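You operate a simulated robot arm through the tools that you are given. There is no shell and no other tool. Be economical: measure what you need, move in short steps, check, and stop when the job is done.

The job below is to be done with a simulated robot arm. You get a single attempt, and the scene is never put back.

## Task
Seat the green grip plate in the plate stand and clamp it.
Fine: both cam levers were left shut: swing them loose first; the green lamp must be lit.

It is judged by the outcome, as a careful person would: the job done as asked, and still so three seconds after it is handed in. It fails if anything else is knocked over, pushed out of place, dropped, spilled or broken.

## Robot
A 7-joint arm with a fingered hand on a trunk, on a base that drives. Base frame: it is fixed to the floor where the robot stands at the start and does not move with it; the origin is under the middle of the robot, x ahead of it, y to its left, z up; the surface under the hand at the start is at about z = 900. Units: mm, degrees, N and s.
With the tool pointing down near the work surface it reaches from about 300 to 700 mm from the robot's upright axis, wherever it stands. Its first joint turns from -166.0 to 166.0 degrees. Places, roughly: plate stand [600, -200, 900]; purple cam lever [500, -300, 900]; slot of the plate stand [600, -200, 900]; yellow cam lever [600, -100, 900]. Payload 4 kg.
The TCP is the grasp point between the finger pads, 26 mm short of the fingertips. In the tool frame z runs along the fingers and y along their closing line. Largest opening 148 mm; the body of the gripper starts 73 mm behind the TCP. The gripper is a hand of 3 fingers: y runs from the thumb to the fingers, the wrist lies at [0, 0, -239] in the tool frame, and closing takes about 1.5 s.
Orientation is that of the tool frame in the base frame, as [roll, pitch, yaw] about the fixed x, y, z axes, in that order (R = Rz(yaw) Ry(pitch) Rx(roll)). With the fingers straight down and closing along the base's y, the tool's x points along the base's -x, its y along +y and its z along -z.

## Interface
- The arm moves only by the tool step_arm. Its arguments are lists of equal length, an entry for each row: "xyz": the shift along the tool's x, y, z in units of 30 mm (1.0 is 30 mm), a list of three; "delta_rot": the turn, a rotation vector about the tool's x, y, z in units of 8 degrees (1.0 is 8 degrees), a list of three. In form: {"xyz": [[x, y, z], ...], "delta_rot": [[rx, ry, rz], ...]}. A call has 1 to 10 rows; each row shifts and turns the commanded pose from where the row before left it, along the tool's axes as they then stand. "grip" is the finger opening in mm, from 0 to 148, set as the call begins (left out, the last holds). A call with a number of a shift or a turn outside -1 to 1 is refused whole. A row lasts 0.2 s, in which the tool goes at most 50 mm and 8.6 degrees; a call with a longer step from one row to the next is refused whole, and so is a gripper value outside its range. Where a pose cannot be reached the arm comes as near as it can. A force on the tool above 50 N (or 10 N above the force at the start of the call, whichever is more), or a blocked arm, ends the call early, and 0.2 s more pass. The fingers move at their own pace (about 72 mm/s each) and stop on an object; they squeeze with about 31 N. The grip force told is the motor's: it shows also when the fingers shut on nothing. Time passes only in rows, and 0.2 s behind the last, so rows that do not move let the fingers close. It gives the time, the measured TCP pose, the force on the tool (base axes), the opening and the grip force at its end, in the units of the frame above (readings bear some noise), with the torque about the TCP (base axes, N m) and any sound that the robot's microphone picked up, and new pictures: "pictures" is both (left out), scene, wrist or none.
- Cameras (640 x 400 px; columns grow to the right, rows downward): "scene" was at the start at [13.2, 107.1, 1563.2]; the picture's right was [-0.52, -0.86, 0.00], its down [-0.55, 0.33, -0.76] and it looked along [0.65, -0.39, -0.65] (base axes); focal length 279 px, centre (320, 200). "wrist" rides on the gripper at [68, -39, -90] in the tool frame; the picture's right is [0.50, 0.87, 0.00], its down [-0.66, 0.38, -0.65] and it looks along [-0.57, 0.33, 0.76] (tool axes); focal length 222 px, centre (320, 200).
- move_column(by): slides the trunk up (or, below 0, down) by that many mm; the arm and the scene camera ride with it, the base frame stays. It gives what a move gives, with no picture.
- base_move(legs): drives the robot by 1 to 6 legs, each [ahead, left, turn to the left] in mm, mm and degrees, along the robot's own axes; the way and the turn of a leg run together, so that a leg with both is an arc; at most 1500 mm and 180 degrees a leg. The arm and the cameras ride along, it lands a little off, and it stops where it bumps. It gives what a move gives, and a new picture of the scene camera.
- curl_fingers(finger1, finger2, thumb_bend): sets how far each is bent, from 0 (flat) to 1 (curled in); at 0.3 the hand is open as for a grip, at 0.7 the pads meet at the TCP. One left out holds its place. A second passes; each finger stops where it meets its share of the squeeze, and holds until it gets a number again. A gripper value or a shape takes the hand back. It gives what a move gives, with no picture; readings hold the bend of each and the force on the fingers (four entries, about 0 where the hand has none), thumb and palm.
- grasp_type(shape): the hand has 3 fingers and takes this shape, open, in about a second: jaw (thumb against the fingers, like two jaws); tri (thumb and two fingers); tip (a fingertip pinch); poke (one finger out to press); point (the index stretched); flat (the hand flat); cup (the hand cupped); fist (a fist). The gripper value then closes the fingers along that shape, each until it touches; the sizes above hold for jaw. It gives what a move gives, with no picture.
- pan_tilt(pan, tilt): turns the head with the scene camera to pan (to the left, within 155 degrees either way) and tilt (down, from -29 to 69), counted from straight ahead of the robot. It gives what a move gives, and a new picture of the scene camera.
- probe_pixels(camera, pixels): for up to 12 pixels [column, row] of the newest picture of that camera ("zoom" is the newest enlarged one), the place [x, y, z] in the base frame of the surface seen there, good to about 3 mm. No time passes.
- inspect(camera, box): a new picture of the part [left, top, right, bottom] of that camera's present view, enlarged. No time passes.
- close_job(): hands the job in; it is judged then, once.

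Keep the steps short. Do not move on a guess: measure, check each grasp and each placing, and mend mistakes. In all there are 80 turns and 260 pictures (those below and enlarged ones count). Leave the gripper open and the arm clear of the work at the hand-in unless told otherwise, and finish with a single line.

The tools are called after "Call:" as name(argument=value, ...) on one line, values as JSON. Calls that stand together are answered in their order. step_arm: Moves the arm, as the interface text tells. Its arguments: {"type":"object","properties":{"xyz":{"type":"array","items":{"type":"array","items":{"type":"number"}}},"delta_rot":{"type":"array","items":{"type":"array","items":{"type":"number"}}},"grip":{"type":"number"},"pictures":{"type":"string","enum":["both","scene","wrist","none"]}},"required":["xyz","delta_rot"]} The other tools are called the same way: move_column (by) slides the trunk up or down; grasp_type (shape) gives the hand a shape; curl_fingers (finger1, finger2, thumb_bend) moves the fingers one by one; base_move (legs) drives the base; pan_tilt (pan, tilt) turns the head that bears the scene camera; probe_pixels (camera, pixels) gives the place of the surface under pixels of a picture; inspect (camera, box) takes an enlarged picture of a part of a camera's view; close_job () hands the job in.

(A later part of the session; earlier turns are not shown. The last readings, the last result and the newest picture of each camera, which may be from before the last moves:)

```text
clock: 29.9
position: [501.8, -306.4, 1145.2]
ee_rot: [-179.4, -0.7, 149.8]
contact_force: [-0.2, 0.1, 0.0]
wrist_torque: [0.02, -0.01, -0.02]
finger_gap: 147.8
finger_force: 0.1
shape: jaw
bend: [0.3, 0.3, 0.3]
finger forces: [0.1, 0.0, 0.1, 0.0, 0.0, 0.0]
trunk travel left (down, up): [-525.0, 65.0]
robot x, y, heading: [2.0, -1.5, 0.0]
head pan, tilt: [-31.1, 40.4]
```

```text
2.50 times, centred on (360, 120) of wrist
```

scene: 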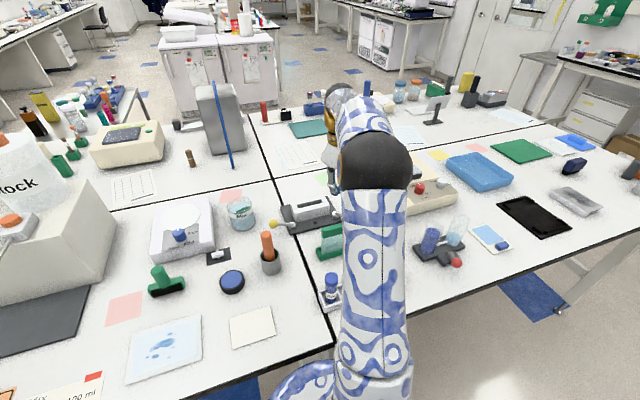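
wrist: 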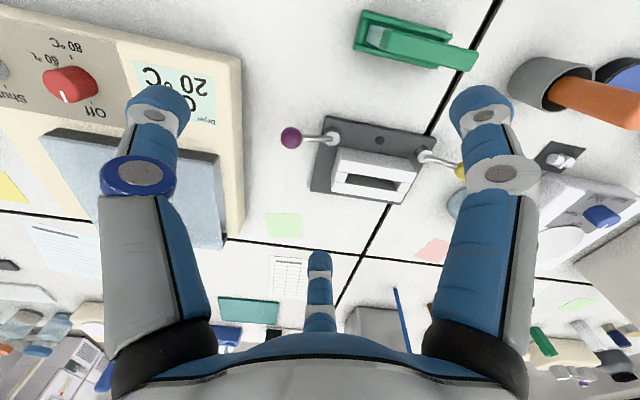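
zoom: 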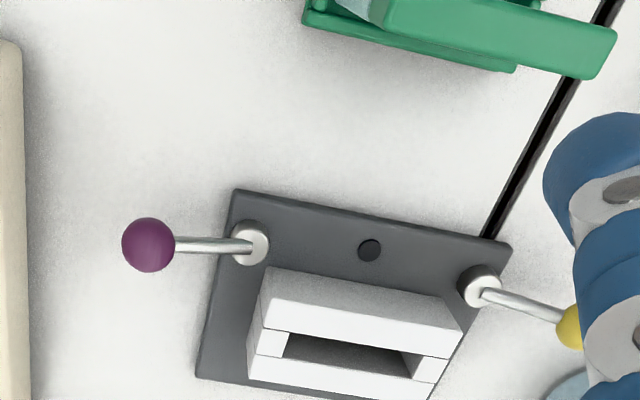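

Both levers are open. Now measure the slot edges and the stand in this zoom.

Call:
probe_pixels(camera="zoom", pixels=[[286, 331], [409, 352], [280, 357], [300, 362], [282, 345], [412, 368], [262, 327], [252, 355], [248, 380], [448, 352], [440, 380], [345, 365]])

Call:
inspect(camera="scene", box=[260, 170, 356, 250])

```text
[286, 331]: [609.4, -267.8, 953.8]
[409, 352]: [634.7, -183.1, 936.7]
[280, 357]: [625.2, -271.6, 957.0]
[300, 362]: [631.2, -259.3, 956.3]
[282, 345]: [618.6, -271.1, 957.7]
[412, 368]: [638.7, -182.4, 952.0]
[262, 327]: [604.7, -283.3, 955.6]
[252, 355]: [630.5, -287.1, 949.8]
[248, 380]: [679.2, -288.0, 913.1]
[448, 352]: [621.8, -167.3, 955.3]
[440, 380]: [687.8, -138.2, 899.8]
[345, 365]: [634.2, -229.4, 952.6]
```

```text
5.00 times, centred on (308, 210) of scene
```

zoom: 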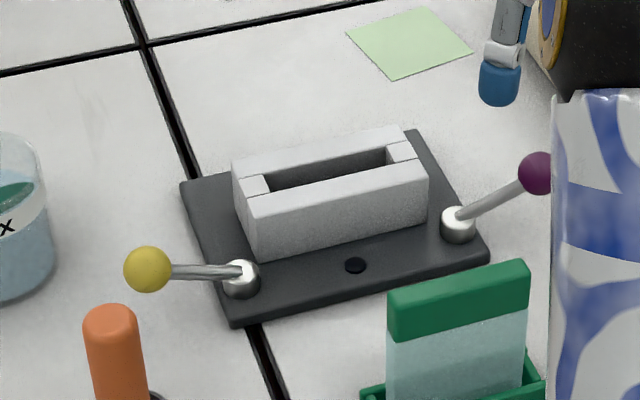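

Call:
probe_pixels(camera="zoom", pixels=[[250, 196], [424, 166], [246, 178], [264, 174], [267, 190], [266, 179], [388, 147], [391, 162], [411, 158], [388, 143], [414, 139], [330, 178]])

Call:
probe_pixels(camera="zoom", pixels=[[390, 292], [526, 263], [389, 308], [528, 278], [389, 338], [527, 308], [393, 350], [522, 320], [525, 345], [390, 395], [456, 285], [456, 279]])

Call:
step_arm(xyz=[[0.85, 0.15, 0], [0.85, 0.15, 0], [0.85, 0.15, 0], [0.85, 0.15, 0]], delta_rot=[[0, 0, -0.6], [0, 0, -0.6], [0, 0, -0.6], [0, 0, -0.6]], pictures="wrist")

```text
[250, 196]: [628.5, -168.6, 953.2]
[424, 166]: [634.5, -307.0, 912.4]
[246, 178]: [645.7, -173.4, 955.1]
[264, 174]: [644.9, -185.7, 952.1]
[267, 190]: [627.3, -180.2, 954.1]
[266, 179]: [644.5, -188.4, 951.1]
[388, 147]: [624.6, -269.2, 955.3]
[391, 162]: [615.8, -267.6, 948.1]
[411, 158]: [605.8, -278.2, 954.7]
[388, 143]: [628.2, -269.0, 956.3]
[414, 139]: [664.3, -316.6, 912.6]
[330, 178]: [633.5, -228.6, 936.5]
```

```text
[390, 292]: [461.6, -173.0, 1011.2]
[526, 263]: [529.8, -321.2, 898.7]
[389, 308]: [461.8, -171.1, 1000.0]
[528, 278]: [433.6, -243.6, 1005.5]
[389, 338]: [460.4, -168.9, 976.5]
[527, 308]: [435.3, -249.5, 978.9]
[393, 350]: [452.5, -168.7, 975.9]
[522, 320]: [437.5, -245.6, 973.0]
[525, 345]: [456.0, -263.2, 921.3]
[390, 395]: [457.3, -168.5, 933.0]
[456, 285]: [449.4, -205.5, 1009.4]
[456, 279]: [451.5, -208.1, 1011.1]
```

```text
clock: 30.9
position: [415.5, -249.2, 1147.5]
ee_rot: [-179.7, -0.9, 169.1]
contact_force: [-1.0, -0.3, 0.7]
wrist_torque: [0.02, -0.02, 0.0]
finger_gap: 147.7
finger_force: 0.0
shape: jaw
bend: [0.3, 0.3, 0.3]
finger forces: [0.0, 0.0, 0.1, 0.0, 0.0, 0.0]
trunk travel left (down, up): [-525.0, 65.0]
robot x, y, heading: [-1.4, -1.6, -0.0]
head pan, tilt: [-31.1, 40.4]
```

wrist: 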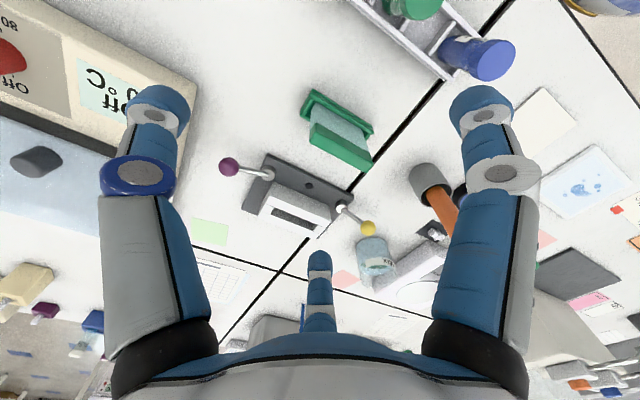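

Call:
inspect(camera="wrist", box=[290, 80, 386, 180])

Call:
inspect(camera="wrist", box=[230, 140, 370, 240])

```text
4.00 times, centred on (338, 130) of wrist
```

zoom: 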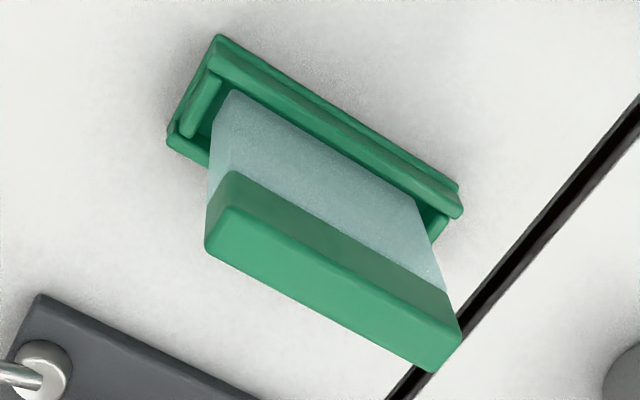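

```text
4.00 times, centred on (300, 190) of wrist
```

zoom: 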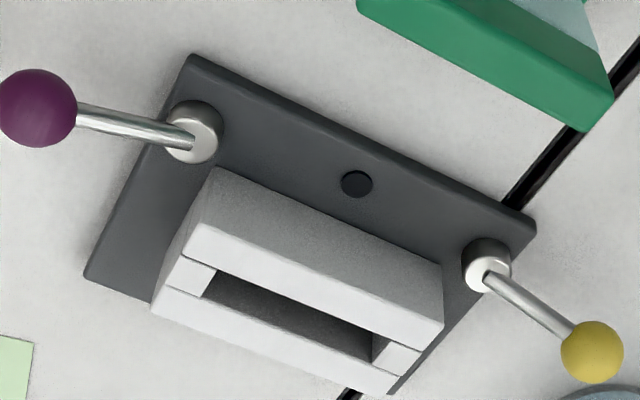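

Call:
probe_pixels(camera="zoom", pixels=[[215, 272], [205, 296], [386, 337], [376, 365], [187, 258], [168, 286], [421, 350], [397, 372], [230, 235], [400, 315], [260, 320], [290, 300]])

Call:
inspect(camera="wrist", box=[290, 80, 386, 180])

Call:
probe_pixels(camera="zoom", pixels=[[230, 176], [212, 238], [450, 298], [432, 365], [330, 240], [320, 300], [235, 95], [410, 198], [225, 150], [440, 285], [330, 150], [330, 200]])

Call:
probe_pixels(camera="zoom", pixels=[[225, 40], [455, 190], [180, 140], [205, 160], [440, 235], [215, 125], [190, 125], [452, 210], [325, 125], [200, 100], [340, 165], [218, 210]])

```text
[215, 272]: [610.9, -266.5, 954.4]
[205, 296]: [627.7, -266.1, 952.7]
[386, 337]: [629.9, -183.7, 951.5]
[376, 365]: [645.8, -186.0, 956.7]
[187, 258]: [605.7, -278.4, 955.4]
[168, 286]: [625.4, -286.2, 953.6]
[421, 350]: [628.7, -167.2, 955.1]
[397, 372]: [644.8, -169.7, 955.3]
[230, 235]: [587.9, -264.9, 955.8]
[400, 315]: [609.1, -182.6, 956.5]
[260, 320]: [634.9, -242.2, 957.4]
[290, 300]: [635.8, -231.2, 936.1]
```

```text
4.00 times, centred on (338, 130) of wrist
```

zoom: 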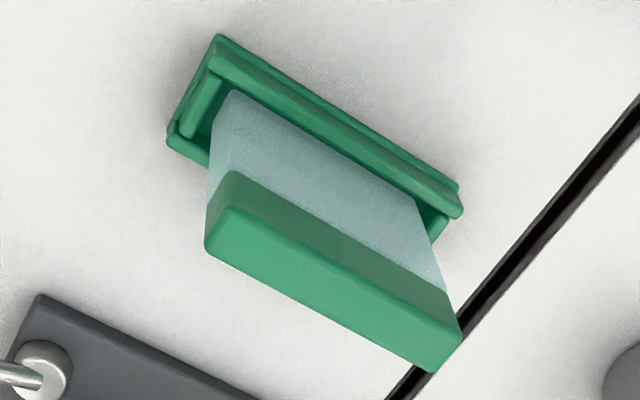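

```text
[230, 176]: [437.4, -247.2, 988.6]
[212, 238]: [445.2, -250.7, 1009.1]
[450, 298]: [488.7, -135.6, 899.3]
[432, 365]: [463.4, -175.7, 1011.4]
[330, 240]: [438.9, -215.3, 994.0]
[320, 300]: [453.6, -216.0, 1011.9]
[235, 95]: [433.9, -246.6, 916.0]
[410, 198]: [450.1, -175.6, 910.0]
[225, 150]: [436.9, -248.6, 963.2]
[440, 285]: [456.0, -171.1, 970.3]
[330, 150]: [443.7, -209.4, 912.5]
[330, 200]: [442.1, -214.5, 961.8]
```

```text
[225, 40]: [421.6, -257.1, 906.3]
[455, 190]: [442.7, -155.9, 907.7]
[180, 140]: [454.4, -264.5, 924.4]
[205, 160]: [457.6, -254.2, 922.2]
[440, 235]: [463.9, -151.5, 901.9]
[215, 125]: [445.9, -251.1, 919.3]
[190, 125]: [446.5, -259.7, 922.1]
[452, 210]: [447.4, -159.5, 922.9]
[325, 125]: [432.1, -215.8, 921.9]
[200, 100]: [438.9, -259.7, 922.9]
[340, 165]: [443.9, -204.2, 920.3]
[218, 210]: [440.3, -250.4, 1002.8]
```

Plate: bar centre ≈(448,-210.5), bar z 985–1011, about 80 × 15.5 mm, long axis at 13° from y. Slot centre ≈(627,-226), about 88 × 16 mm, at about 11.5°. I'll level the hand and turn it so it closes across the plate's thickness.

Call:
step_arm(xyz=[[0, 0, 0], [0, 0, 0], [0, 0, 0], [0, 0, 0], [0, 0, 0], [0, 0, 0], [0, 0, 0], [0, 0, 0], [0, 0, 0], [0, 0, 0]], delta_rot=[[-0.036, -0.112, 0], [0, 0, -1], [0, 0, -1], [0, 0, -1], [0, 0, -1], [0, 0, -1], [0, 0, -1], [0, 0, -1], [0, 0, -1], [0, 0, -1]], pictures="none")

Call:
step_arm(xyz=[[0, 0, 0], [0, 0, 0]], delta_rot=[[0, 0, -1], [0, 0, -1]], pictures="both")

```text
clock: 33.1
position: [414.5, -251.8, 1146.8]
ee_rot: [-179.9, 0.1, -119.0]
contact_force: [-0.1, 0.6, -0.5]
wrist_torque: [-0.06, 0.02, 0.02]
finger_gap: 148.2
finger_force: 0.0
shape: jaw
bend: [0.3, 0.3, 0.3]
finger forces: [0.1, 0.0, 0.0, 0.0, 0.1, 0.0]
trunk travel left (down, up): [-525.0, 65.0]
robot x, y, heading: [-3.3, -0.4, -0.2]
head pan, tilt: [-31.1, 40.4]
```

```text
clock: 33.8
position: [415.5, -250.2, 1146.0]
ee_rot: [-179.9, -0.1, -103.0]
contact_force: [0.1, -0.5, 0.0]
wrist_torque: [-0.05, 0.02, -0.02]
finger_gap: 148.1
finger_force: 0.0
shape: jaw
bend: [0.3, 0.3, 0.3]
finger forces: [0.0, 0.0, 0.0, 0.1, 0.0, 0.0]
trunk travel left (down, up): [-525.0, 65.0]
robot x, y, heading: [-1.6, -1.5, -0.2]
head pan, tilt: [-31.1, 40.4]
```

scene: 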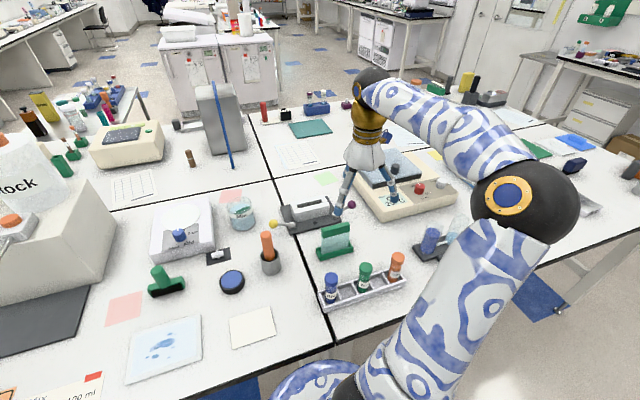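
wrist: 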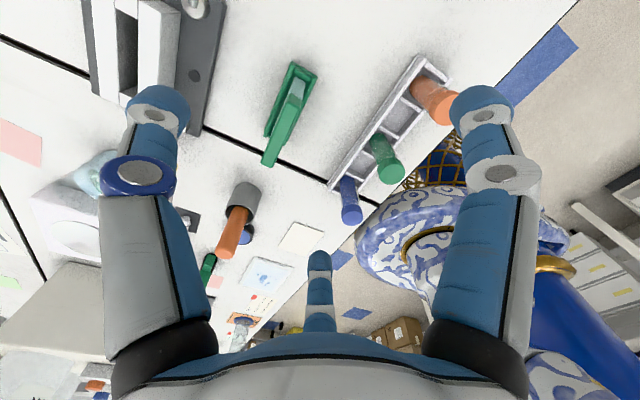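

The hand is turned and the head now sees the bench freely. I'll probe the tube rack and the fingertips for clearance.

Call:
probe_pixels(camera="scene", pixels=[[331, 280], [365, 268], [396, 257], [330, 296], [402, 284], [320, 294], [391, 277], [346, 230]])

Call:
probe_pixels(camera="wrist", pixels=[[157, 100], [485, 98], [320, 262], [345, 200], [380, 165], [430, 100], [160, 95], [480, 95]])

Call:
inspect(camera="scene", box=[300, 210, 370, 270])

```text
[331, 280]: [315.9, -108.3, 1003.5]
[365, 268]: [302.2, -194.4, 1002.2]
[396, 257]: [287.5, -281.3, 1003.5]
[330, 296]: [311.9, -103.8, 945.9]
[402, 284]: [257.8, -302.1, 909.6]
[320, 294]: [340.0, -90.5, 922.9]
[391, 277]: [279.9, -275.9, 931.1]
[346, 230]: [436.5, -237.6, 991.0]
```

```text
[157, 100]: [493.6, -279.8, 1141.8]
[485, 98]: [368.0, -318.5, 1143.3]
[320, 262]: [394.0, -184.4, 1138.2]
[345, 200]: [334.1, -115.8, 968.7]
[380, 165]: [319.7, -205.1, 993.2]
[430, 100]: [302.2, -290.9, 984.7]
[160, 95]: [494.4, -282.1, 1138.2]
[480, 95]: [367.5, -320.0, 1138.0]
```

```text
6.67 times, centred on (335, 240) of scene
```

zoom: 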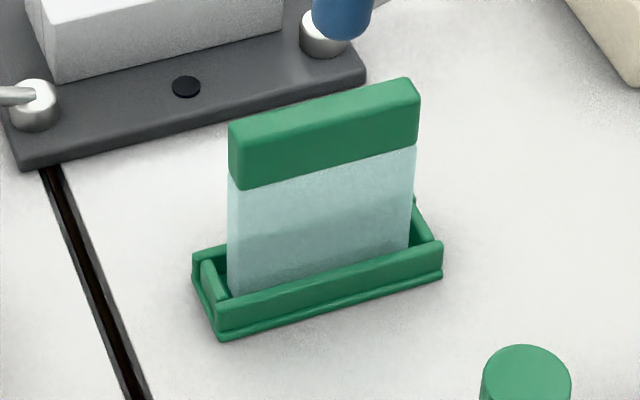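

Call:
probe_pixels(camera="zoom", pixels=[[234, 126], [412, 82], [236, 140], [416, 98], [238, 183], [415, 140], [325, 105], [325, 120], [325, 160], [325, 175], [240, 285], [405, 240]])

```text
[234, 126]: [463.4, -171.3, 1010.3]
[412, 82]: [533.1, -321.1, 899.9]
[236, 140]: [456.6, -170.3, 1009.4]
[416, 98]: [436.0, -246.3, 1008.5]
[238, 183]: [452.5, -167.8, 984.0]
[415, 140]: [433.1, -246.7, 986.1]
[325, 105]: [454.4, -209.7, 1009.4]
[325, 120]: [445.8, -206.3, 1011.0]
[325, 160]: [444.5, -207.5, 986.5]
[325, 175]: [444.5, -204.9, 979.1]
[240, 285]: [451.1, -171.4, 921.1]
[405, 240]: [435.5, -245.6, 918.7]
```

Refined bar centre (448.5,-209.5), axis 13.5°. I'll move above it to z≈1060 with the hand fully open.

Call:
step_arm(xyz=[[-0.3925, -0.19, 0], [-0.3925, -0.19, 0], [-0.3925, -0.19, 0.5], [-0.3925, -0.19, 0.5], [0, 0, 0.9], [0, 0, 0.95]], delta_rot=[[0, 0, 0], [0, 0, 0], [0, 0, 0], [0, 0, 0], [0, 0, 0], [0, 0, 0]], pictures="both")

```text
clock: 35.1
position: [448.8, -209.7, 1059.9]
ee_rot: [-180.0, 0.0, -103.0]
contact_force: [-0.8, -0.1, 0.1]
wrist_torque: [0.02, -0.02, 0.02]
finger_gap: 148.0
finger_force: 0.2
shape: jaw
bend: [0.3, 0.3, 0.3]
finger forces: [0.1, 0.1, 0.0, 0.0, 0.0, 0.0]
trunk travel left (down, up): [-525.0, 65.0]
robot x, y, heading: [-3.4, 1.7, 0.1]
head pan, tilt: [-31.1, 40.4]
```

scene: 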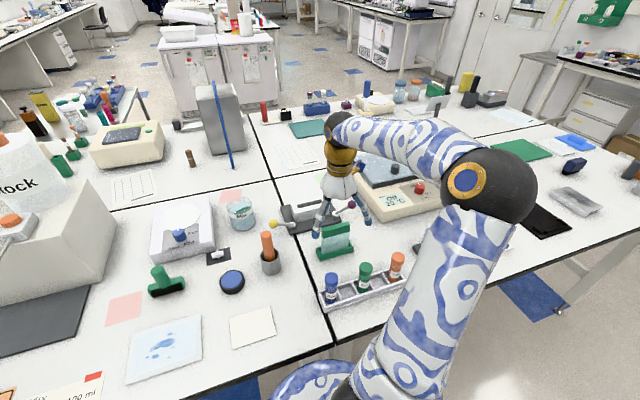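
wrist: 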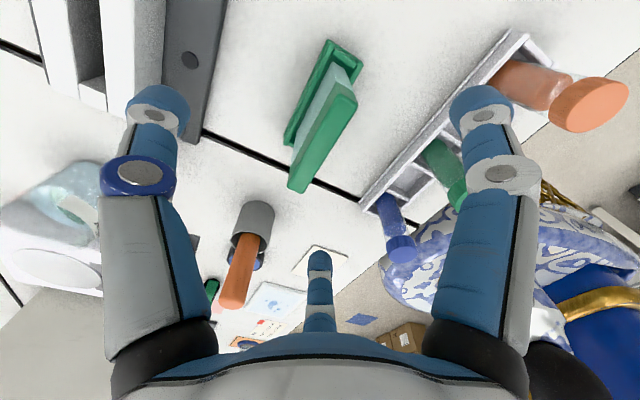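

The bar sits under the TCP, between the fingers. Descend to z≈998.

Call:
step_arm(xyz=[[0, 0, 0.7], [0, 0, 0.7], [0, 0, 0.65]], delta_rot=[[0, 0, 0], [0, 0, 0], [0, 0, 0]], pictures="both")

Call:
inspect(camera="scene", box=[290, 180, 390, 270])

```text
clock: 36.0
position: [448.8, -209.8, 998.3]
ee_rot: [-179.9, 0.0, -103.0]
contact_force: [-0.5, -0.3, 0.3]
wrist_torque: [0.0, -0.03, 0.04]
finger_gap: 147.8
finger_force: 0.0
shape: jaw
bend: [0.3, 0.3, 0.3]
finger forces: [0.0, 0.1, 0.0, 0.0, 0.0, 0.0]
trunk travel left (down, up): [-525.0, 65.0]
robot x, y, heading: [-0.5, -2.4, -0.2]
head pan, tilt: [-31.1, 40.4]
```

scene: 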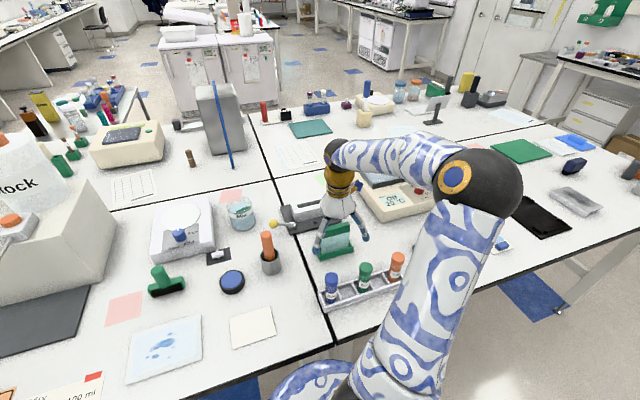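
wrist: 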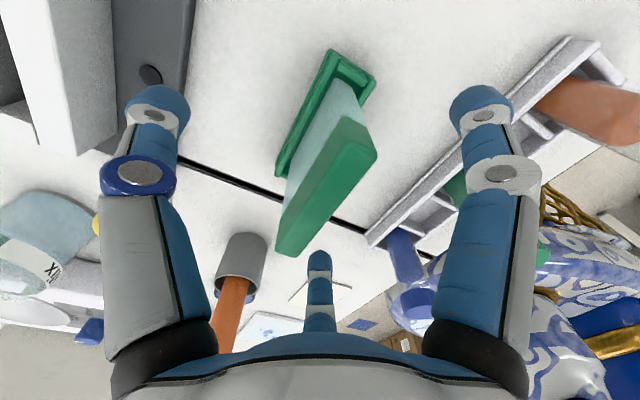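

```text
4.44 times, centred on (340, 225) of scene
```

zoom: 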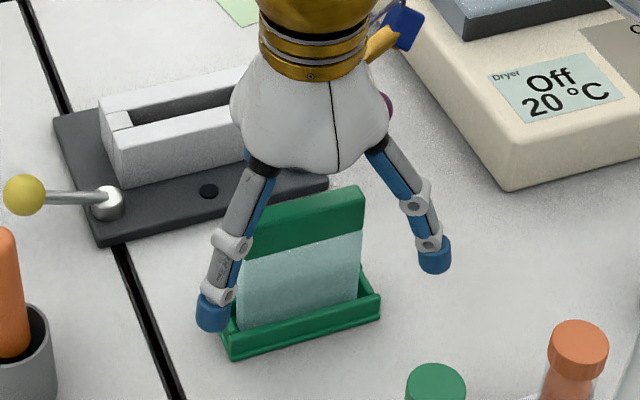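

Fingers straddle the bar well. Close in stages: first to 30.

Call:
step_arm(xyz=[[0, 0, 0], [0, 0, 0], [0, 0, 0], [0, 0, 0], [0, 0, 0], [0, 0, 0], [0, 0, 0]], delta_rot=[[0, 0, 0], [0, 0, 0], [0, 0, 0], [0, 0, 0], [0, 0, 0], [0, 0, 0], [0, 0, 0]], grip=30, pictures="both")

Call:
inspect(camera="scene", box=[290, 180, 390, 270])

```text
clock: 37.5
position: [449.0, -210.1, 999.0]
ee_rot: [-179.8, 0.0, -103.1]
contact_force: [-0.1, 0.5, 0.2]
wrist_torque: [-0.01, -0.01, 0.0]
finger_gap: 30.3
finger_force: 0.0
shape: jaw
bend: [0.75, 0.75, 0.7]
finger forces: [0.0, 0.1, 0.1, 0.1, 0.0, 0.0]
trunk travel left (down, up): [-525.0, 65.0]
robot x, y, heading: [0.2, 1.2, -0.1]
head pan, tilt: [-31.1, 40.4]
```

scene: 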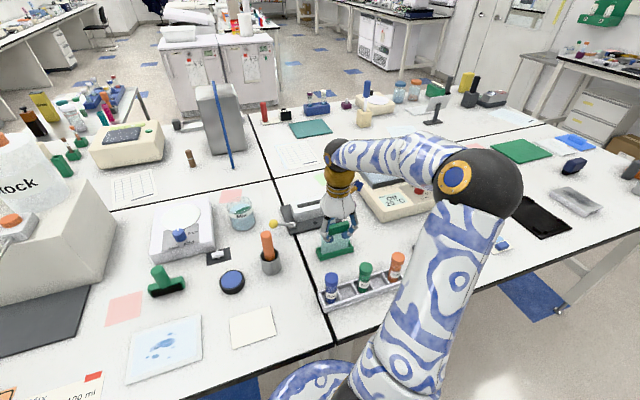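
wrist: 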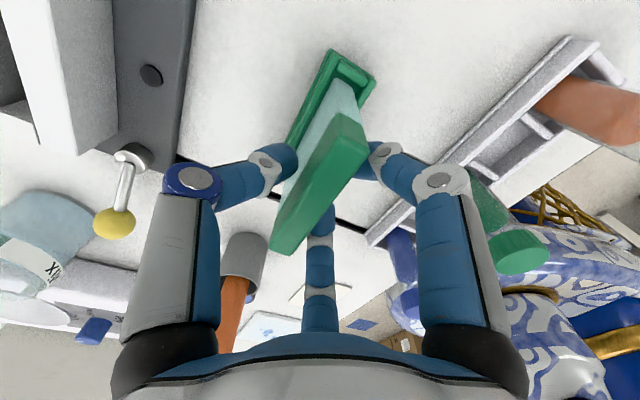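

```text
4.44 times, centred on (340, 225) of scene
```

zoom: 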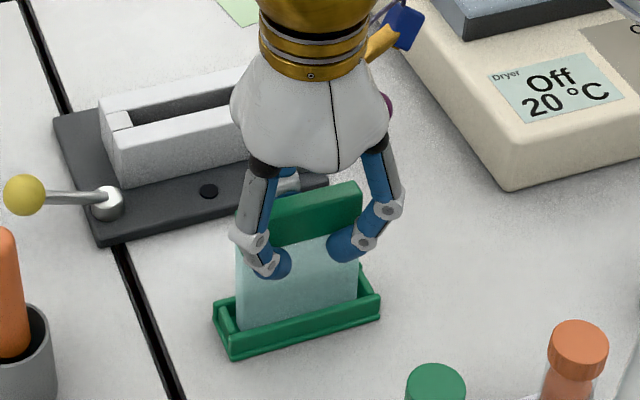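

No contact forces yet. Close fully.

Call:
step_arm(xyz=[[0, 0, 0], [0, 0, 0], [0, 0, 0], [0, 0, 0], [0, 0, 0]], delta_rot=[[0, 0, 0], [0, 0, 0], [0, 0, 0], [0, 0, 0], [0, 0, 0]], grip=0, pictures="both")

Call:
inspect(camera="scene", box=[290, 180, 390, 270])

```text
clock: 38.8
position: [449.1, -210.2, 999.8]
ee_rot: [-179.9, 0.0, -103.0]
contact_force: [0.1, -0.6, -0.9]
wrist_torque: [0.02, 0.03, -0.01]
finger_gap: 16.8
finger_force: 30.8
shape: jaw
bend: [0.74, 0.75, 0.7]
finger forces: [0.0, 0.0, 0.1, 0.0, 29.8, 0.1]
trunk travel left (down, up): [-525.0, 65.0]
robot x, y, heading: [0.0, 3.4, -0.1]
head pan, tilt: [-31.1, 40.4]
```

scene: 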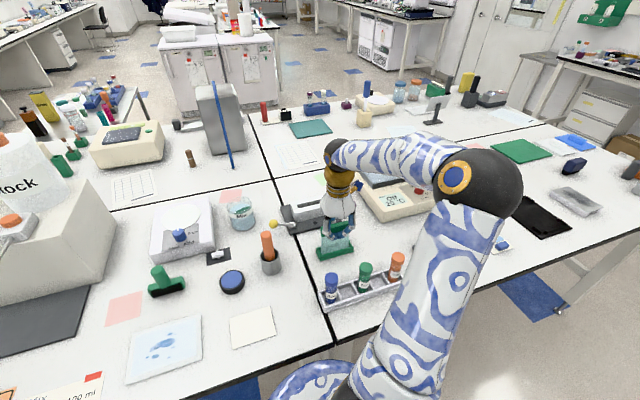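
wrist: 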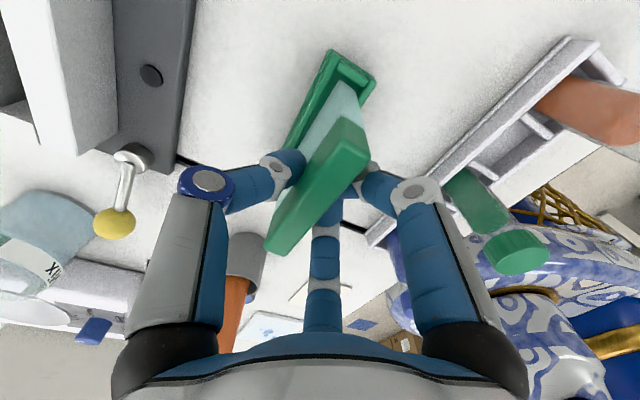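

```text
4.44 times, centred on (340, 225) of scene
```

zoom: 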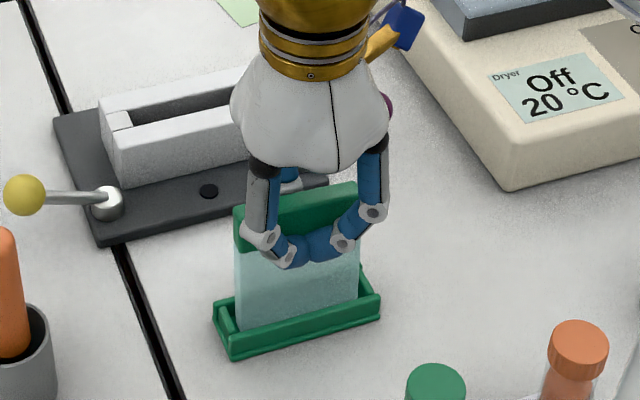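

It stopped on the bar at 16.8 mm, 31 N. Lift 30 mm slowly and check the tray stays.

Call:
step_arm(xyz=[[0, 0, -0.25], [0, 0, -0.25], [0, 0, -0.25], [0, 0, -0.25]], delta_rot=[[0, 0, 0], [0, 0, 0], [0, 0, 0], [0, 0, 0]], pictures="scene")

Call:
inspect(camera="scene", box=[290, 180, 390, 270])

```text
clock: 39.8
position: [447.8, -209.0, 1029.5]
ee_rot: [-179.8, 0.0, -103.1]
contact_force: [-0.8, 0.0, -1.1]
wrist_torque: [0.02, 0.0, -0.03]
finger_gap: 16.8
finger_force: 31.0
shape: jaw
bend: [0.74, 0.75, 0.7]
finger forces: [0.0, 0.1, 0.0, 0.0, 29.8, 0.1]
trunk travel left (down, up): [-525.0, 65.0]
robot x, y, heading: [-0.2, 4.8, -0.1]
head pan, tilt: [-31.1, 40.4]
```

scene: 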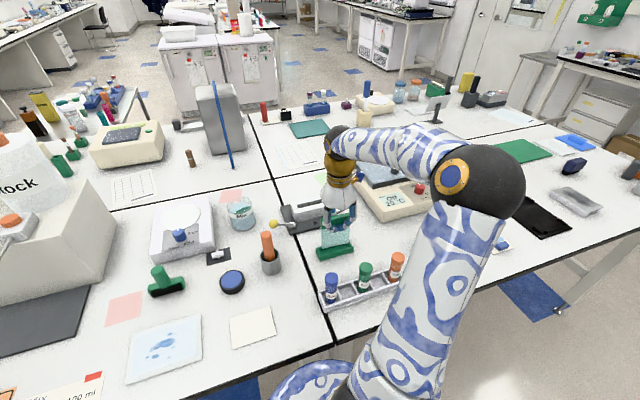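

```text
4.44 times, centred on (340, 225) of scene
```

zoom: 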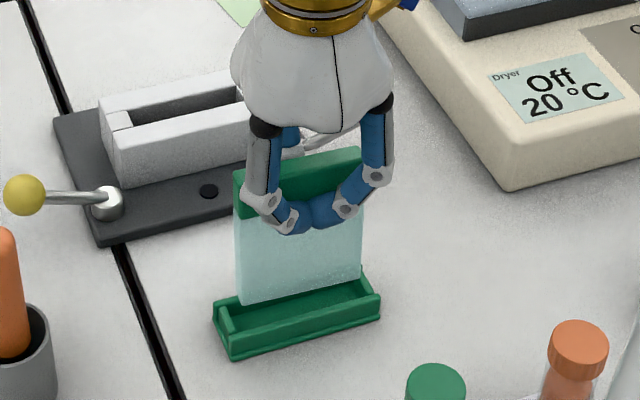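

Plate is up and the tray stayed put. Raise another 69 mm, then measure the plate in hand.

Call:
step_arm(xyz=[[0, 0, -0.6], [0, 0, -0.6], [0, 0, -0.6], [0, 0, -0.5]], delta_rot=[[0, 0, 0], [0, 0, 0], [0, 0, 0], [0, 0, 0]], pictures="both")

Call:
inspect(camera="scene", box=[280, 170, 380, 260])

```text
clock: 40.8
position: [447.4, -208.9, 1098.7]
ee_rot: [-179.9, 0.1, -103.0]
contact_force: [0.1, -0.9, -1.7]
wrist_torque: [-0.01, 0.04, -0.01]
finger_gap: 16.7
finger_force: 30.5
shape: jaw
bend: [0.74, 0.75, 0.7]
finger forces: [0.1, 0.0, 0.1, 0.0, 29.9, 0.1]
trunk travel left (down, up): [-525.0, 65.0]
robot x, y, heading: [1.2, -1.9, -0.2]
head pan, tilt: [-31.1, 40.4]
```

scene: 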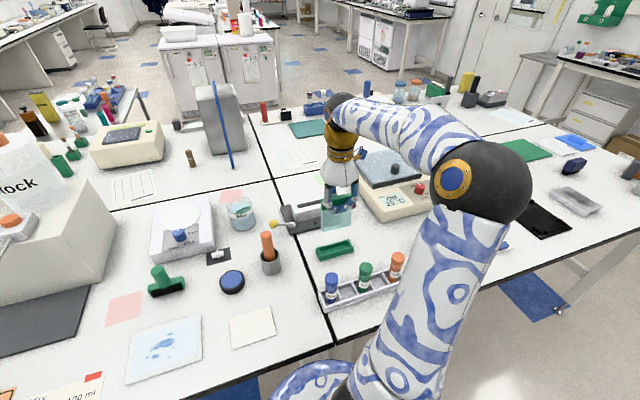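
wrist: 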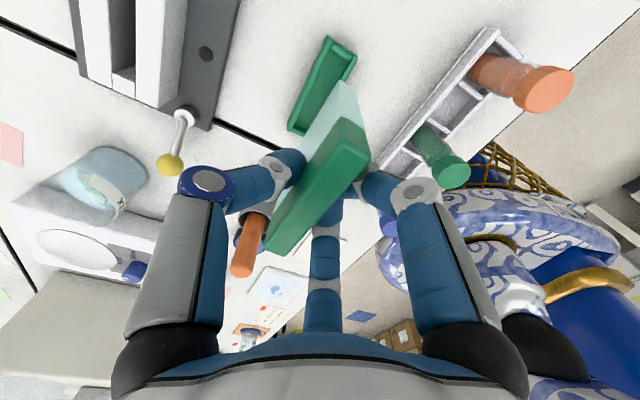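

```text
4.44 times, centred on (330, 215) of scene
```

zoom: 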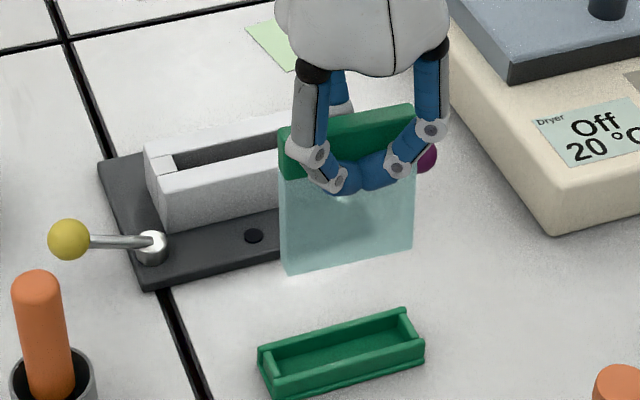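

Call:
probe_pixels(camera="zoom", pixels=[[285, 265], [410, 241], [285, 190], [411, 220], [350, 250], [287, 180], [410, 150], [283, 215], [350, 215], [410, 180]])

Call:
probe_pixels(camera="wrist", pixels=[[345, 122], [368, 155], [268, 245], [285, 255], [343, 90], [320, 180], [335, 200], [310, 195], [340, 180], [320, 120]])

```text
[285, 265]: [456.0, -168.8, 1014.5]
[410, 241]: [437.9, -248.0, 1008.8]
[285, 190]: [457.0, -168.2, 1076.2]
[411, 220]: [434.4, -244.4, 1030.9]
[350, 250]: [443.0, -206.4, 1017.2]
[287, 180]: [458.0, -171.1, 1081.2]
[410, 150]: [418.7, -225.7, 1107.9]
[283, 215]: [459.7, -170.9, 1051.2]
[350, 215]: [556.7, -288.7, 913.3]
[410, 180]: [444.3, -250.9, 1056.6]
```

```text
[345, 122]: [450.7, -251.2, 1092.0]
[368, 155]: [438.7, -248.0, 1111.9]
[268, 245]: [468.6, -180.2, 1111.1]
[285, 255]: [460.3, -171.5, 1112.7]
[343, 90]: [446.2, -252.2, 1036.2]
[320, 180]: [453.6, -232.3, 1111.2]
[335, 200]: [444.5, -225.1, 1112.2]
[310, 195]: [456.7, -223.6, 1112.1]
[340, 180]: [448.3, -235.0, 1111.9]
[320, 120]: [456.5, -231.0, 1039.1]
```

Call:
inspect(camera="wrist", box=[250, 60, 390, 260])

```text
2.00 times, centred on (320, 160) of wrist
```

zoom: 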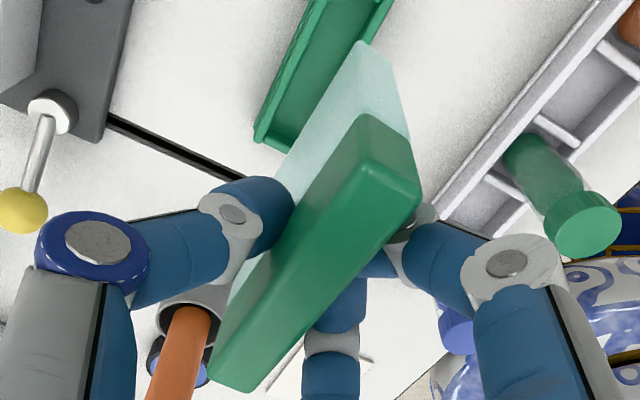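

Call:
probe_pixels(camera="zoom", pixels=[[358, 55], [366, 55], [380, 60], [386, 70], [394, 90], [370, 90], [355, 95], [345, 95], [400, 110], [375, 110], [330, 110], [300, 150]])

```text
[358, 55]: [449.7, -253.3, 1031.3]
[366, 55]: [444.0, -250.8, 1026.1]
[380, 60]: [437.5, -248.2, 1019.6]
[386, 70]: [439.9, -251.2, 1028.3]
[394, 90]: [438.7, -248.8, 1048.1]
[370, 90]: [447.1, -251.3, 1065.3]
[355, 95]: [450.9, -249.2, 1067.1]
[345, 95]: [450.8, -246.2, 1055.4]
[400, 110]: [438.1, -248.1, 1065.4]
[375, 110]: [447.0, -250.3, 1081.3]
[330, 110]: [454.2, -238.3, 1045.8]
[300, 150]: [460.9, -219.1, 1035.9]
```

I'll sample more points along the bar's two long top edges and ends to average out noise.

Call:
probe_pixels(camera="zoom", pixels=[[410, 212], [390, 235], [370, 257], [350, 280], [330, 300], [310, 323], [290, 345], [270, 367], [360, 180], [345, 202], [330, 222], [315, 243]])

Call:
probe_pixels(camera="zoom", pixels=[[300, 263], [285, 283], [270, 303], [255, 323], [240, 343], [225, 362], [375, 178], [390, 182], [405, 190], [225, 382], [238, 388], [250, 385]])

Call:
inspect(camera="scene", box=[290, 180, 380, 250])

```text
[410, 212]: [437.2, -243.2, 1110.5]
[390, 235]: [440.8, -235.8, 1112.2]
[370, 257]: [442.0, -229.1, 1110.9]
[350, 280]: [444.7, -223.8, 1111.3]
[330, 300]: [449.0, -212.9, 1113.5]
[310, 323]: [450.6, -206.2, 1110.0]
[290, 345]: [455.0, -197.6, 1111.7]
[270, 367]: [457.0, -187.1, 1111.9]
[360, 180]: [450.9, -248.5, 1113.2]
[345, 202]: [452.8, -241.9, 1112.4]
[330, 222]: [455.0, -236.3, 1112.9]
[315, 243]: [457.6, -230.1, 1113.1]
```

```text
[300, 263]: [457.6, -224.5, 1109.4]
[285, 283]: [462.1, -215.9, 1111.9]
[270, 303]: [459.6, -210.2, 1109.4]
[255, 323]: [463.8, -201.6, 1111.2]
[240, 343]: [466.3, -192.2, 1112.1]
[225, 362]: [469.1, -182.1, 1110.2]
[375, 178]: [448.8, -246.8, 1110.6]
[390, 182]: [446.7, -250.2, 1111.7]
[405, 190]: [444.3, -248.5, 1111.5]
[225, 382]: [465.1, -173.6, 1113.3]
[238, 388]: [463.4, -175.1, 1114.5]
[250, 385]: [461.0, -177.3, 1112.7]
```

```text
5.71 times, centred on (335, 215) of scene
```

zoom: 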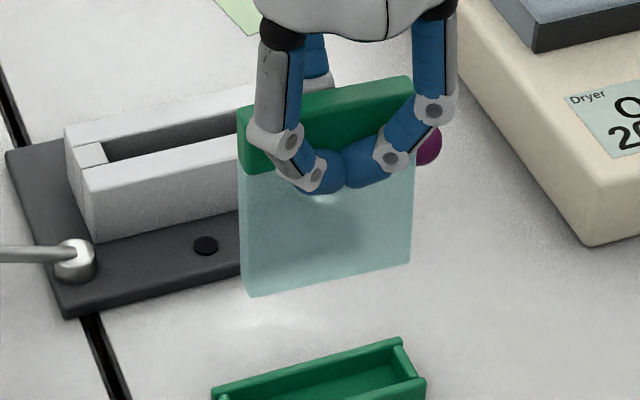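

Call:
probe_pixels(camera="zoom", pixels=[[262, 280], [275, 275], [288, 270], [301, 270], [314, 268], [327, 265], [340, 262], [353, 260], [366, 258], [379, 255], [392, 252], [402, 250]])

Call:
probe_pixels(camera="zoom", pixels=[[262, 230], [275, 230], [288, 230], [301, 230], [314, 230], [327, 230], [340, 225], [353, 225], [366, 220], [379, 220], [392, 215], [402, 210]])

Call:
probe_pixels(camera="zoom", pixels=[[243, 105], [252, 108], [310, 90], [310, 97], [340, 84], [340, 90], [370, 82], [400, 79], [248, 292], [408, 262], [242, 250], [411, 200]])

```text
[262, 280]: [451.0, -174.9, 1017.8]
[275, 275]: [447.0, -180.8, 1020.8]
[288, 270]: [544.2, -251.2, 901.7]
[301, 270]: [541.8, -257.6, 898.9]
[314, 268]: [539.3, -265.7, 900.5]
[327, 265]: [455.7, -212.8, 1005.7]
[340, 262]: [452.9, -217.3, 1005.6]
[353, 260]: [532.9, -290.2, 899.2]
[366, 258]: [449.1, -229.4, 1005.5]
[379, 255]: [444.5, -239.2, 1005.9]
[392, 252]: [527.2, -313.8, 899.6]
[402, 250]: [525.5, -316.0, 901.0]
```

```text
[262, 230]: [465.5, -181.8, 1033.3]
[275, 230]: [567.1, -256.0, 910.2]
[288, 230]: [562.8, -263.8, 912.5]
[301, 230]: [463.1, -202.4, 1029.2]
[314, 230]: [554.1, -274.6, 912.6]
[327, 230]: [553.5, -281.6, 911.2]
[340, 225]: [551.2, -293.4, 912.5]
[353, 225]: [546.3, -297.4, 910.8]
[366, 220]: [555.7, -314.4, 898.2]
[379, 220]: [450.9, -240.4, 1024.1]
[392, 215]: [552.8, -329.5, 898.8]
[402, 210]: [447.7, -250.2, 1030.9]
```

```text
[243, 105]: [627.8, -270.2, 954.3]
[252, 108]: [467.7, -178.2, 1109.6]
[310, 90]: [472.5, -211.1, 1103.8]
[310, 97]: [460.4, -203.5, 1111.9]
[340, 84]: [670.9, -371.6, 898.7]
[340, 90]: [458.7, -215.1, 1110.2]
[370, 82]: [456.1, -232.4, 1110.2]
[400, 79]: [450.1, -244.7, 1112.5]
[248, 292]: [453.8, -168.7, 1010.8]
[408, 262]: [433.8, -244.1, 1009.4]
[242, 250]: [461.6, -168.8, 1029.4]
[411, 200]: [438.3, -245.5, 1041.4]
```

The plate sits slightly leaned in the hand (top about 4° toward +x, turned by the closing fingers). I'll rotate the hand +4.4° about tool x to bring the plate upright and re-check.

Call:
step_arm(xyz=[[0, 0, 0], [0, 0, 0]], delta_rot=[[0.275, 0, 0], [0.275, 0, 0]], pictures="both")

Call:
inspect(camera="scene", box=[290, 180, 380, 250])

Call:
inspect(camera="wrist", box=[240, 70, 400, 270])

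```text
clock: 41.4
position: [449.2, -210.1, 1098.6]
ee_rot: [-175.5, -0.1, -103.1]
contact_force: [-0.2, 0.0, -1.0]
wrist_torque: [-0.01, 0.04, 0.04]
finger_gap: 16.6
finger_force: 31.2
shape: jaw
bend: [0.74, 0.75, 0.7]
finger forces: [0.1, 0.0, 0.0, 0.0, 29.8, 0.1]
trunk travel left (down, up): [-525.0, 65.0]
robot x, y, heading: [-1.1, -0.8, -0.3]
head pan, tilt: [-31.1, 40.4]
```

scene: 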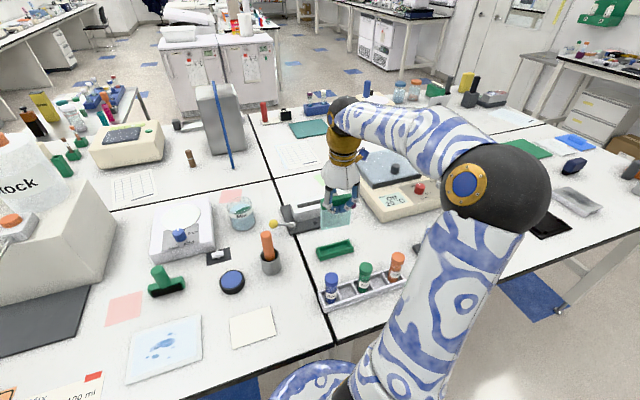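
wrist: 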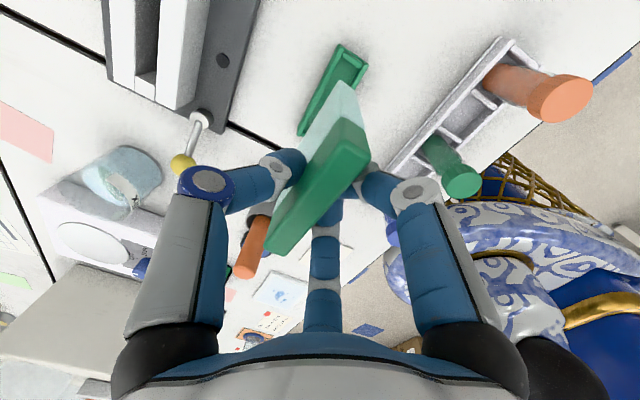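

```text
5.71 times, centred on (335, 215) of scene
```

zoom: 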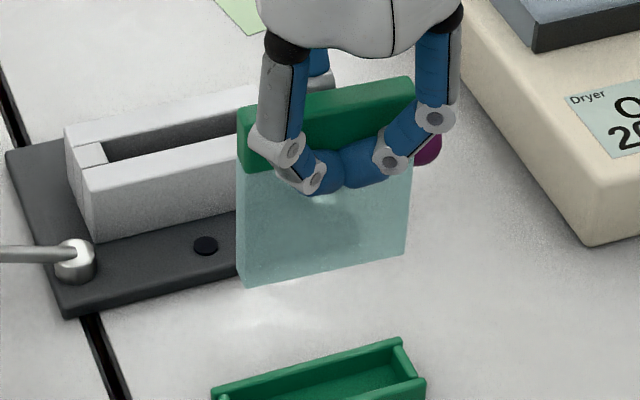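

```text
2.00 times, centred on (320, 170) of wrist
```

zoom: 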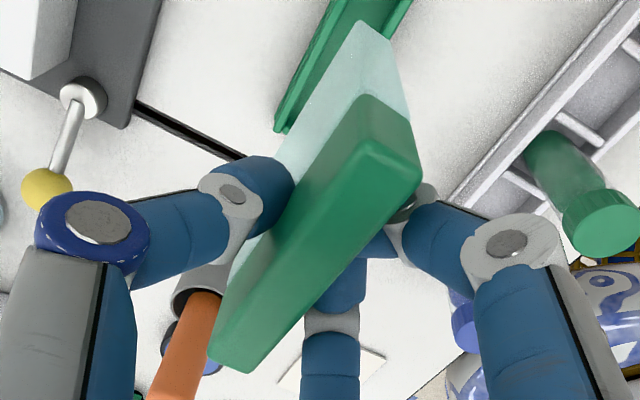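

Edges now match the upright look it had in the tray. Measure its centre again.

Call:
probe_pixels(camera="zoom", pixels=[[405, 195], [380, 225], [355, 253], [330, 283], [305, 310], [280, 338], [360, 155], [335, 190], [310, 222], [285, 255], [260, 290], [235, 325]])

Call:
probe_pixels(camera="zoom", pixels=[[362, 35], [375, 40], [386, 50], [395, 75], [370, 75], [352, 40], [335, 65], [320, 90], [305, 115], [290, 140], [240, 368], [222, 360]])

Call:
inspect(camera="scene", box=[310, 190, 366, 236])

```text
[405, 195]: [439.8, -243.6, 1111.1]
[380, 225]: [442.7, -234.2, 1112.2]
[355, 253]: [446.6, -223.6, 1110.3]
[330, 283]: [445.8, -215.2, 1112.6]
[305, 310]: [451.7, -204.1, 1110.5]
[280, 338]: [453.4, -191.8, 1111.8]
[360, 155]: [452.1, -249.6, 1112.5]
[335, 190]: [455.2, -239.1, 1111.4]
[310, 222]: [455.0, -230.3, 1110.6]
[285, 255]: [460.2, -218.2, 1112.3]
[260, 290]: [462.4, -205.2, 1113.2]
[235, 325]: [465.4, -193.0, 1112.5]
```

```text
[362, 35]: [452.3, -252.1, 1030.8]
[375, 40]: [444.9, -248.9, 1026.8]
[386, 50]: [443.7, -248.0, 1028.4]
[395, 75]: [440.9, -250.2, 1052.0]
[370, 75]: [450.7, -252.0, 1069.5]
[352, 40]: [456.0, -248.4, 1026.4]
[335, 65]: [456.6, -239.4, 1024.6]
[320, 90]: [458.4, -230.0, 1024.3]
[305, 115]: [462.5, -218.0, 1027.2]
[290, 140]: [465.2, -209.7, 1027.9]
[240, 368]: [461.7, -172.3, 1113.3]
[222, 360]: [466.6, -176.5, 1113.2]
```

```text
8.70 times, centred on (338, 213) of scene
```

zoom: 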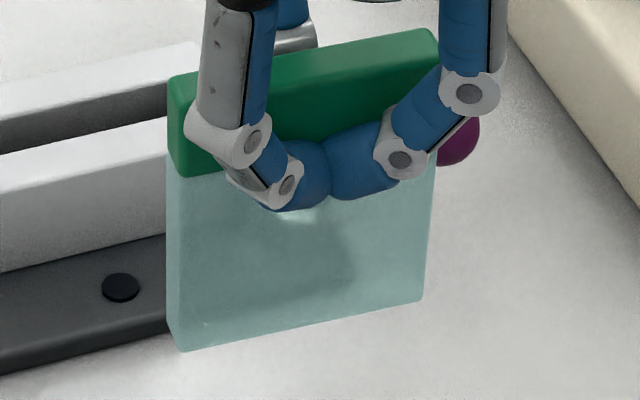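

Call:
probe_pixels(camera="zoom", pixels=[[190, 338], [210, 332], [250, 325], [290, 318], [330, 310], [370, 303], [410, 296], [200, 210], [195, 260], [350, 215], [420, 200], [415, 250]])

Call:
probe_pixels(camera="zoom", pixels=[[185, 348], [420, 302], [176, 170], [185, 165], [178, 95], [300, 120], [330, 110], [430, 45], [172, 260], [172, 310], [178, 340], [400, 303]])

```text
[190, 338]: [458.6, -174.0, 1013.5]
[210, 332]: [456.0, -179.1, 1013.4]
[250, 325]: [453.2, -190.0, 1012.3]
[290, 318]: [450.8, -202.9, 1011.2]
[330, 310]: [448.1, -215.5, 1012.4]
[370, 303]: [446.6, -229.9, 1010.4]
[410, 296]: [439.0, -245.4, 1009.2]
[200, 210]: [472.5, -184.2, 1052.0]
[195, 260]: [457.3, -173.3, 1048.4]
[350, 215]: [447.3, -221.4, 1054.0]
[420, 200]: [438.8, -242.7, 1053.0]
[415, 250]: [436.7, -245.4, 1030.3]
```

```text
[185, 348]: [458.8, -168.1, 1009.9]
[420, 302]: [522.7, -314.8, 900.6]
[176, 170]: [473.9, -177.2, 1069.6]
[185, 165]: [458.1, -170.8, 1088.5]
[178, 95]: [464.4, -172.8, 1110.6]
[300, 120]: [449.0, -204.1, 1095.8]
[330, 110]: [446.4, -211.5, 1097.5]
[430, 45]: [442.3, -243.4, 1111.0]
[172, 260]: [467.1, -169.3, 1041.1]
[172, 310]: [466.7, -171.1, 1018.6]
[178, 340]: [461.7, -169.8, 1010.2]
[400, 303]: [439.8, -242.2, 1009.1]
```

Plate centre is now ≈(455.5,-211), angle 14°, bottom z≈1006, upright. Slot centre ≈(627.4,-226.2), angle ≈12.3°. I'll carry it across at this height (50 mm above the rails) and yaw it by 1.7°.

Call:
step_arm(xyz=[[-0.133, -0.946, 0.073], [-0.133, -0.946, 0.073], [-0.133, -0.946, 0.073], [-0.133, -0.946, 0.073], [-0.133, -0.946, 0.073], [-0.133, -0.946, 0.073], [0, 0, 0], [0, 0, 0]], delta_rot=[[0, 0, 0], [0, 0, 0], [0, 0, 0], [0, 0, 0], [0, 0, 0], [0, 0, 0], [0, -0.016, -0.212], [0, 0, 0]], pictures="both")

Call:
inspect(camera="scene", box=[270, 150, 360, 230])

Call:
inspect(camera="wrist", box=[240, 40, 400, 240])

```text
clock: 43.1
position: [622.0, -223.0, 1099.7]
ee_rot: [-175.5, 0.0, -101.3]
contact_force: [0.4, 0.2, -1.4]
wrist_torque: [-0.03, -0.01, 0.01]
finger_gap: 16.4
finger_force: 30.8
shape: jaw
bend: [0.74, 0.75, 0.7]
finger forces: [0.0, 0.0, 0.1, 0.1, 29.6, 0.0]
trunk travel left (down, up): [-525.0, 65.0]
robot x, y, heading: [-3.1, -1.1, -0.0]
head pan, tilt: [-31.1, 40.4]
```

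scene: 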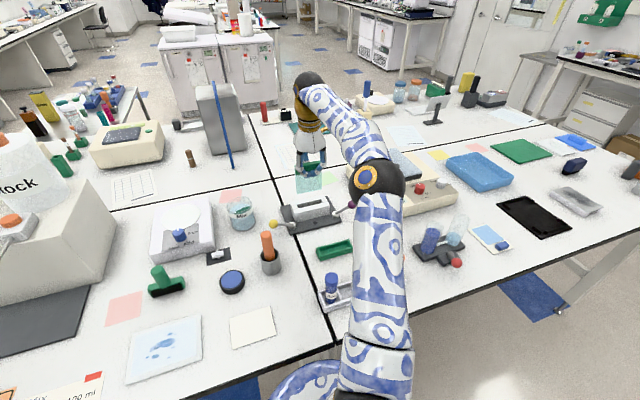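
wrist: 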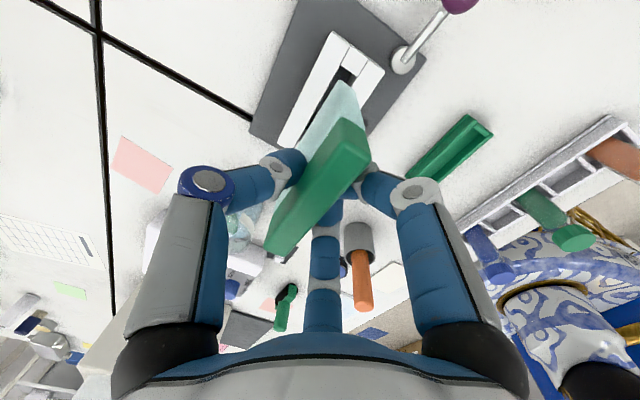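

```text
5.00 times, centred on (315, 190) of scene
```

zoom: 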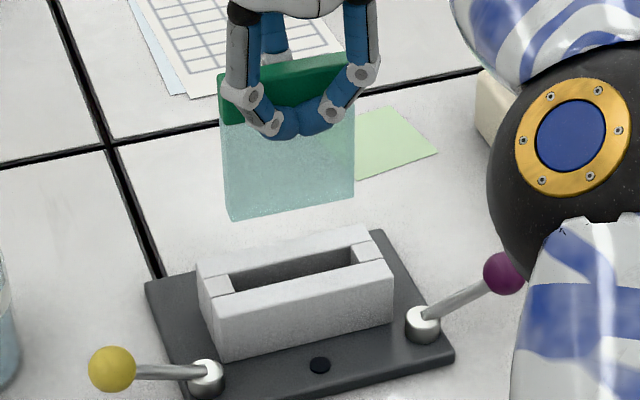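

```text
2.00 times, centred on (320, 140) of wrist
```

zoom: 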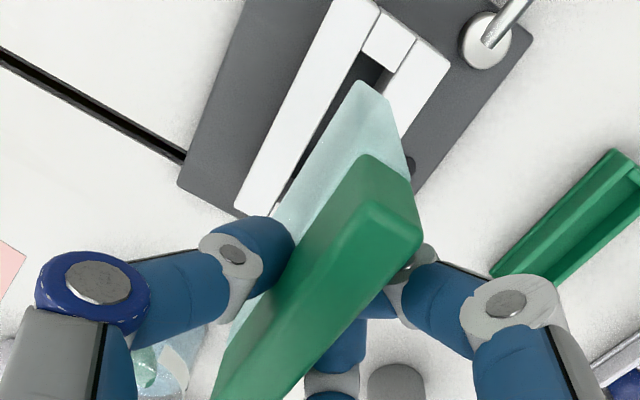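

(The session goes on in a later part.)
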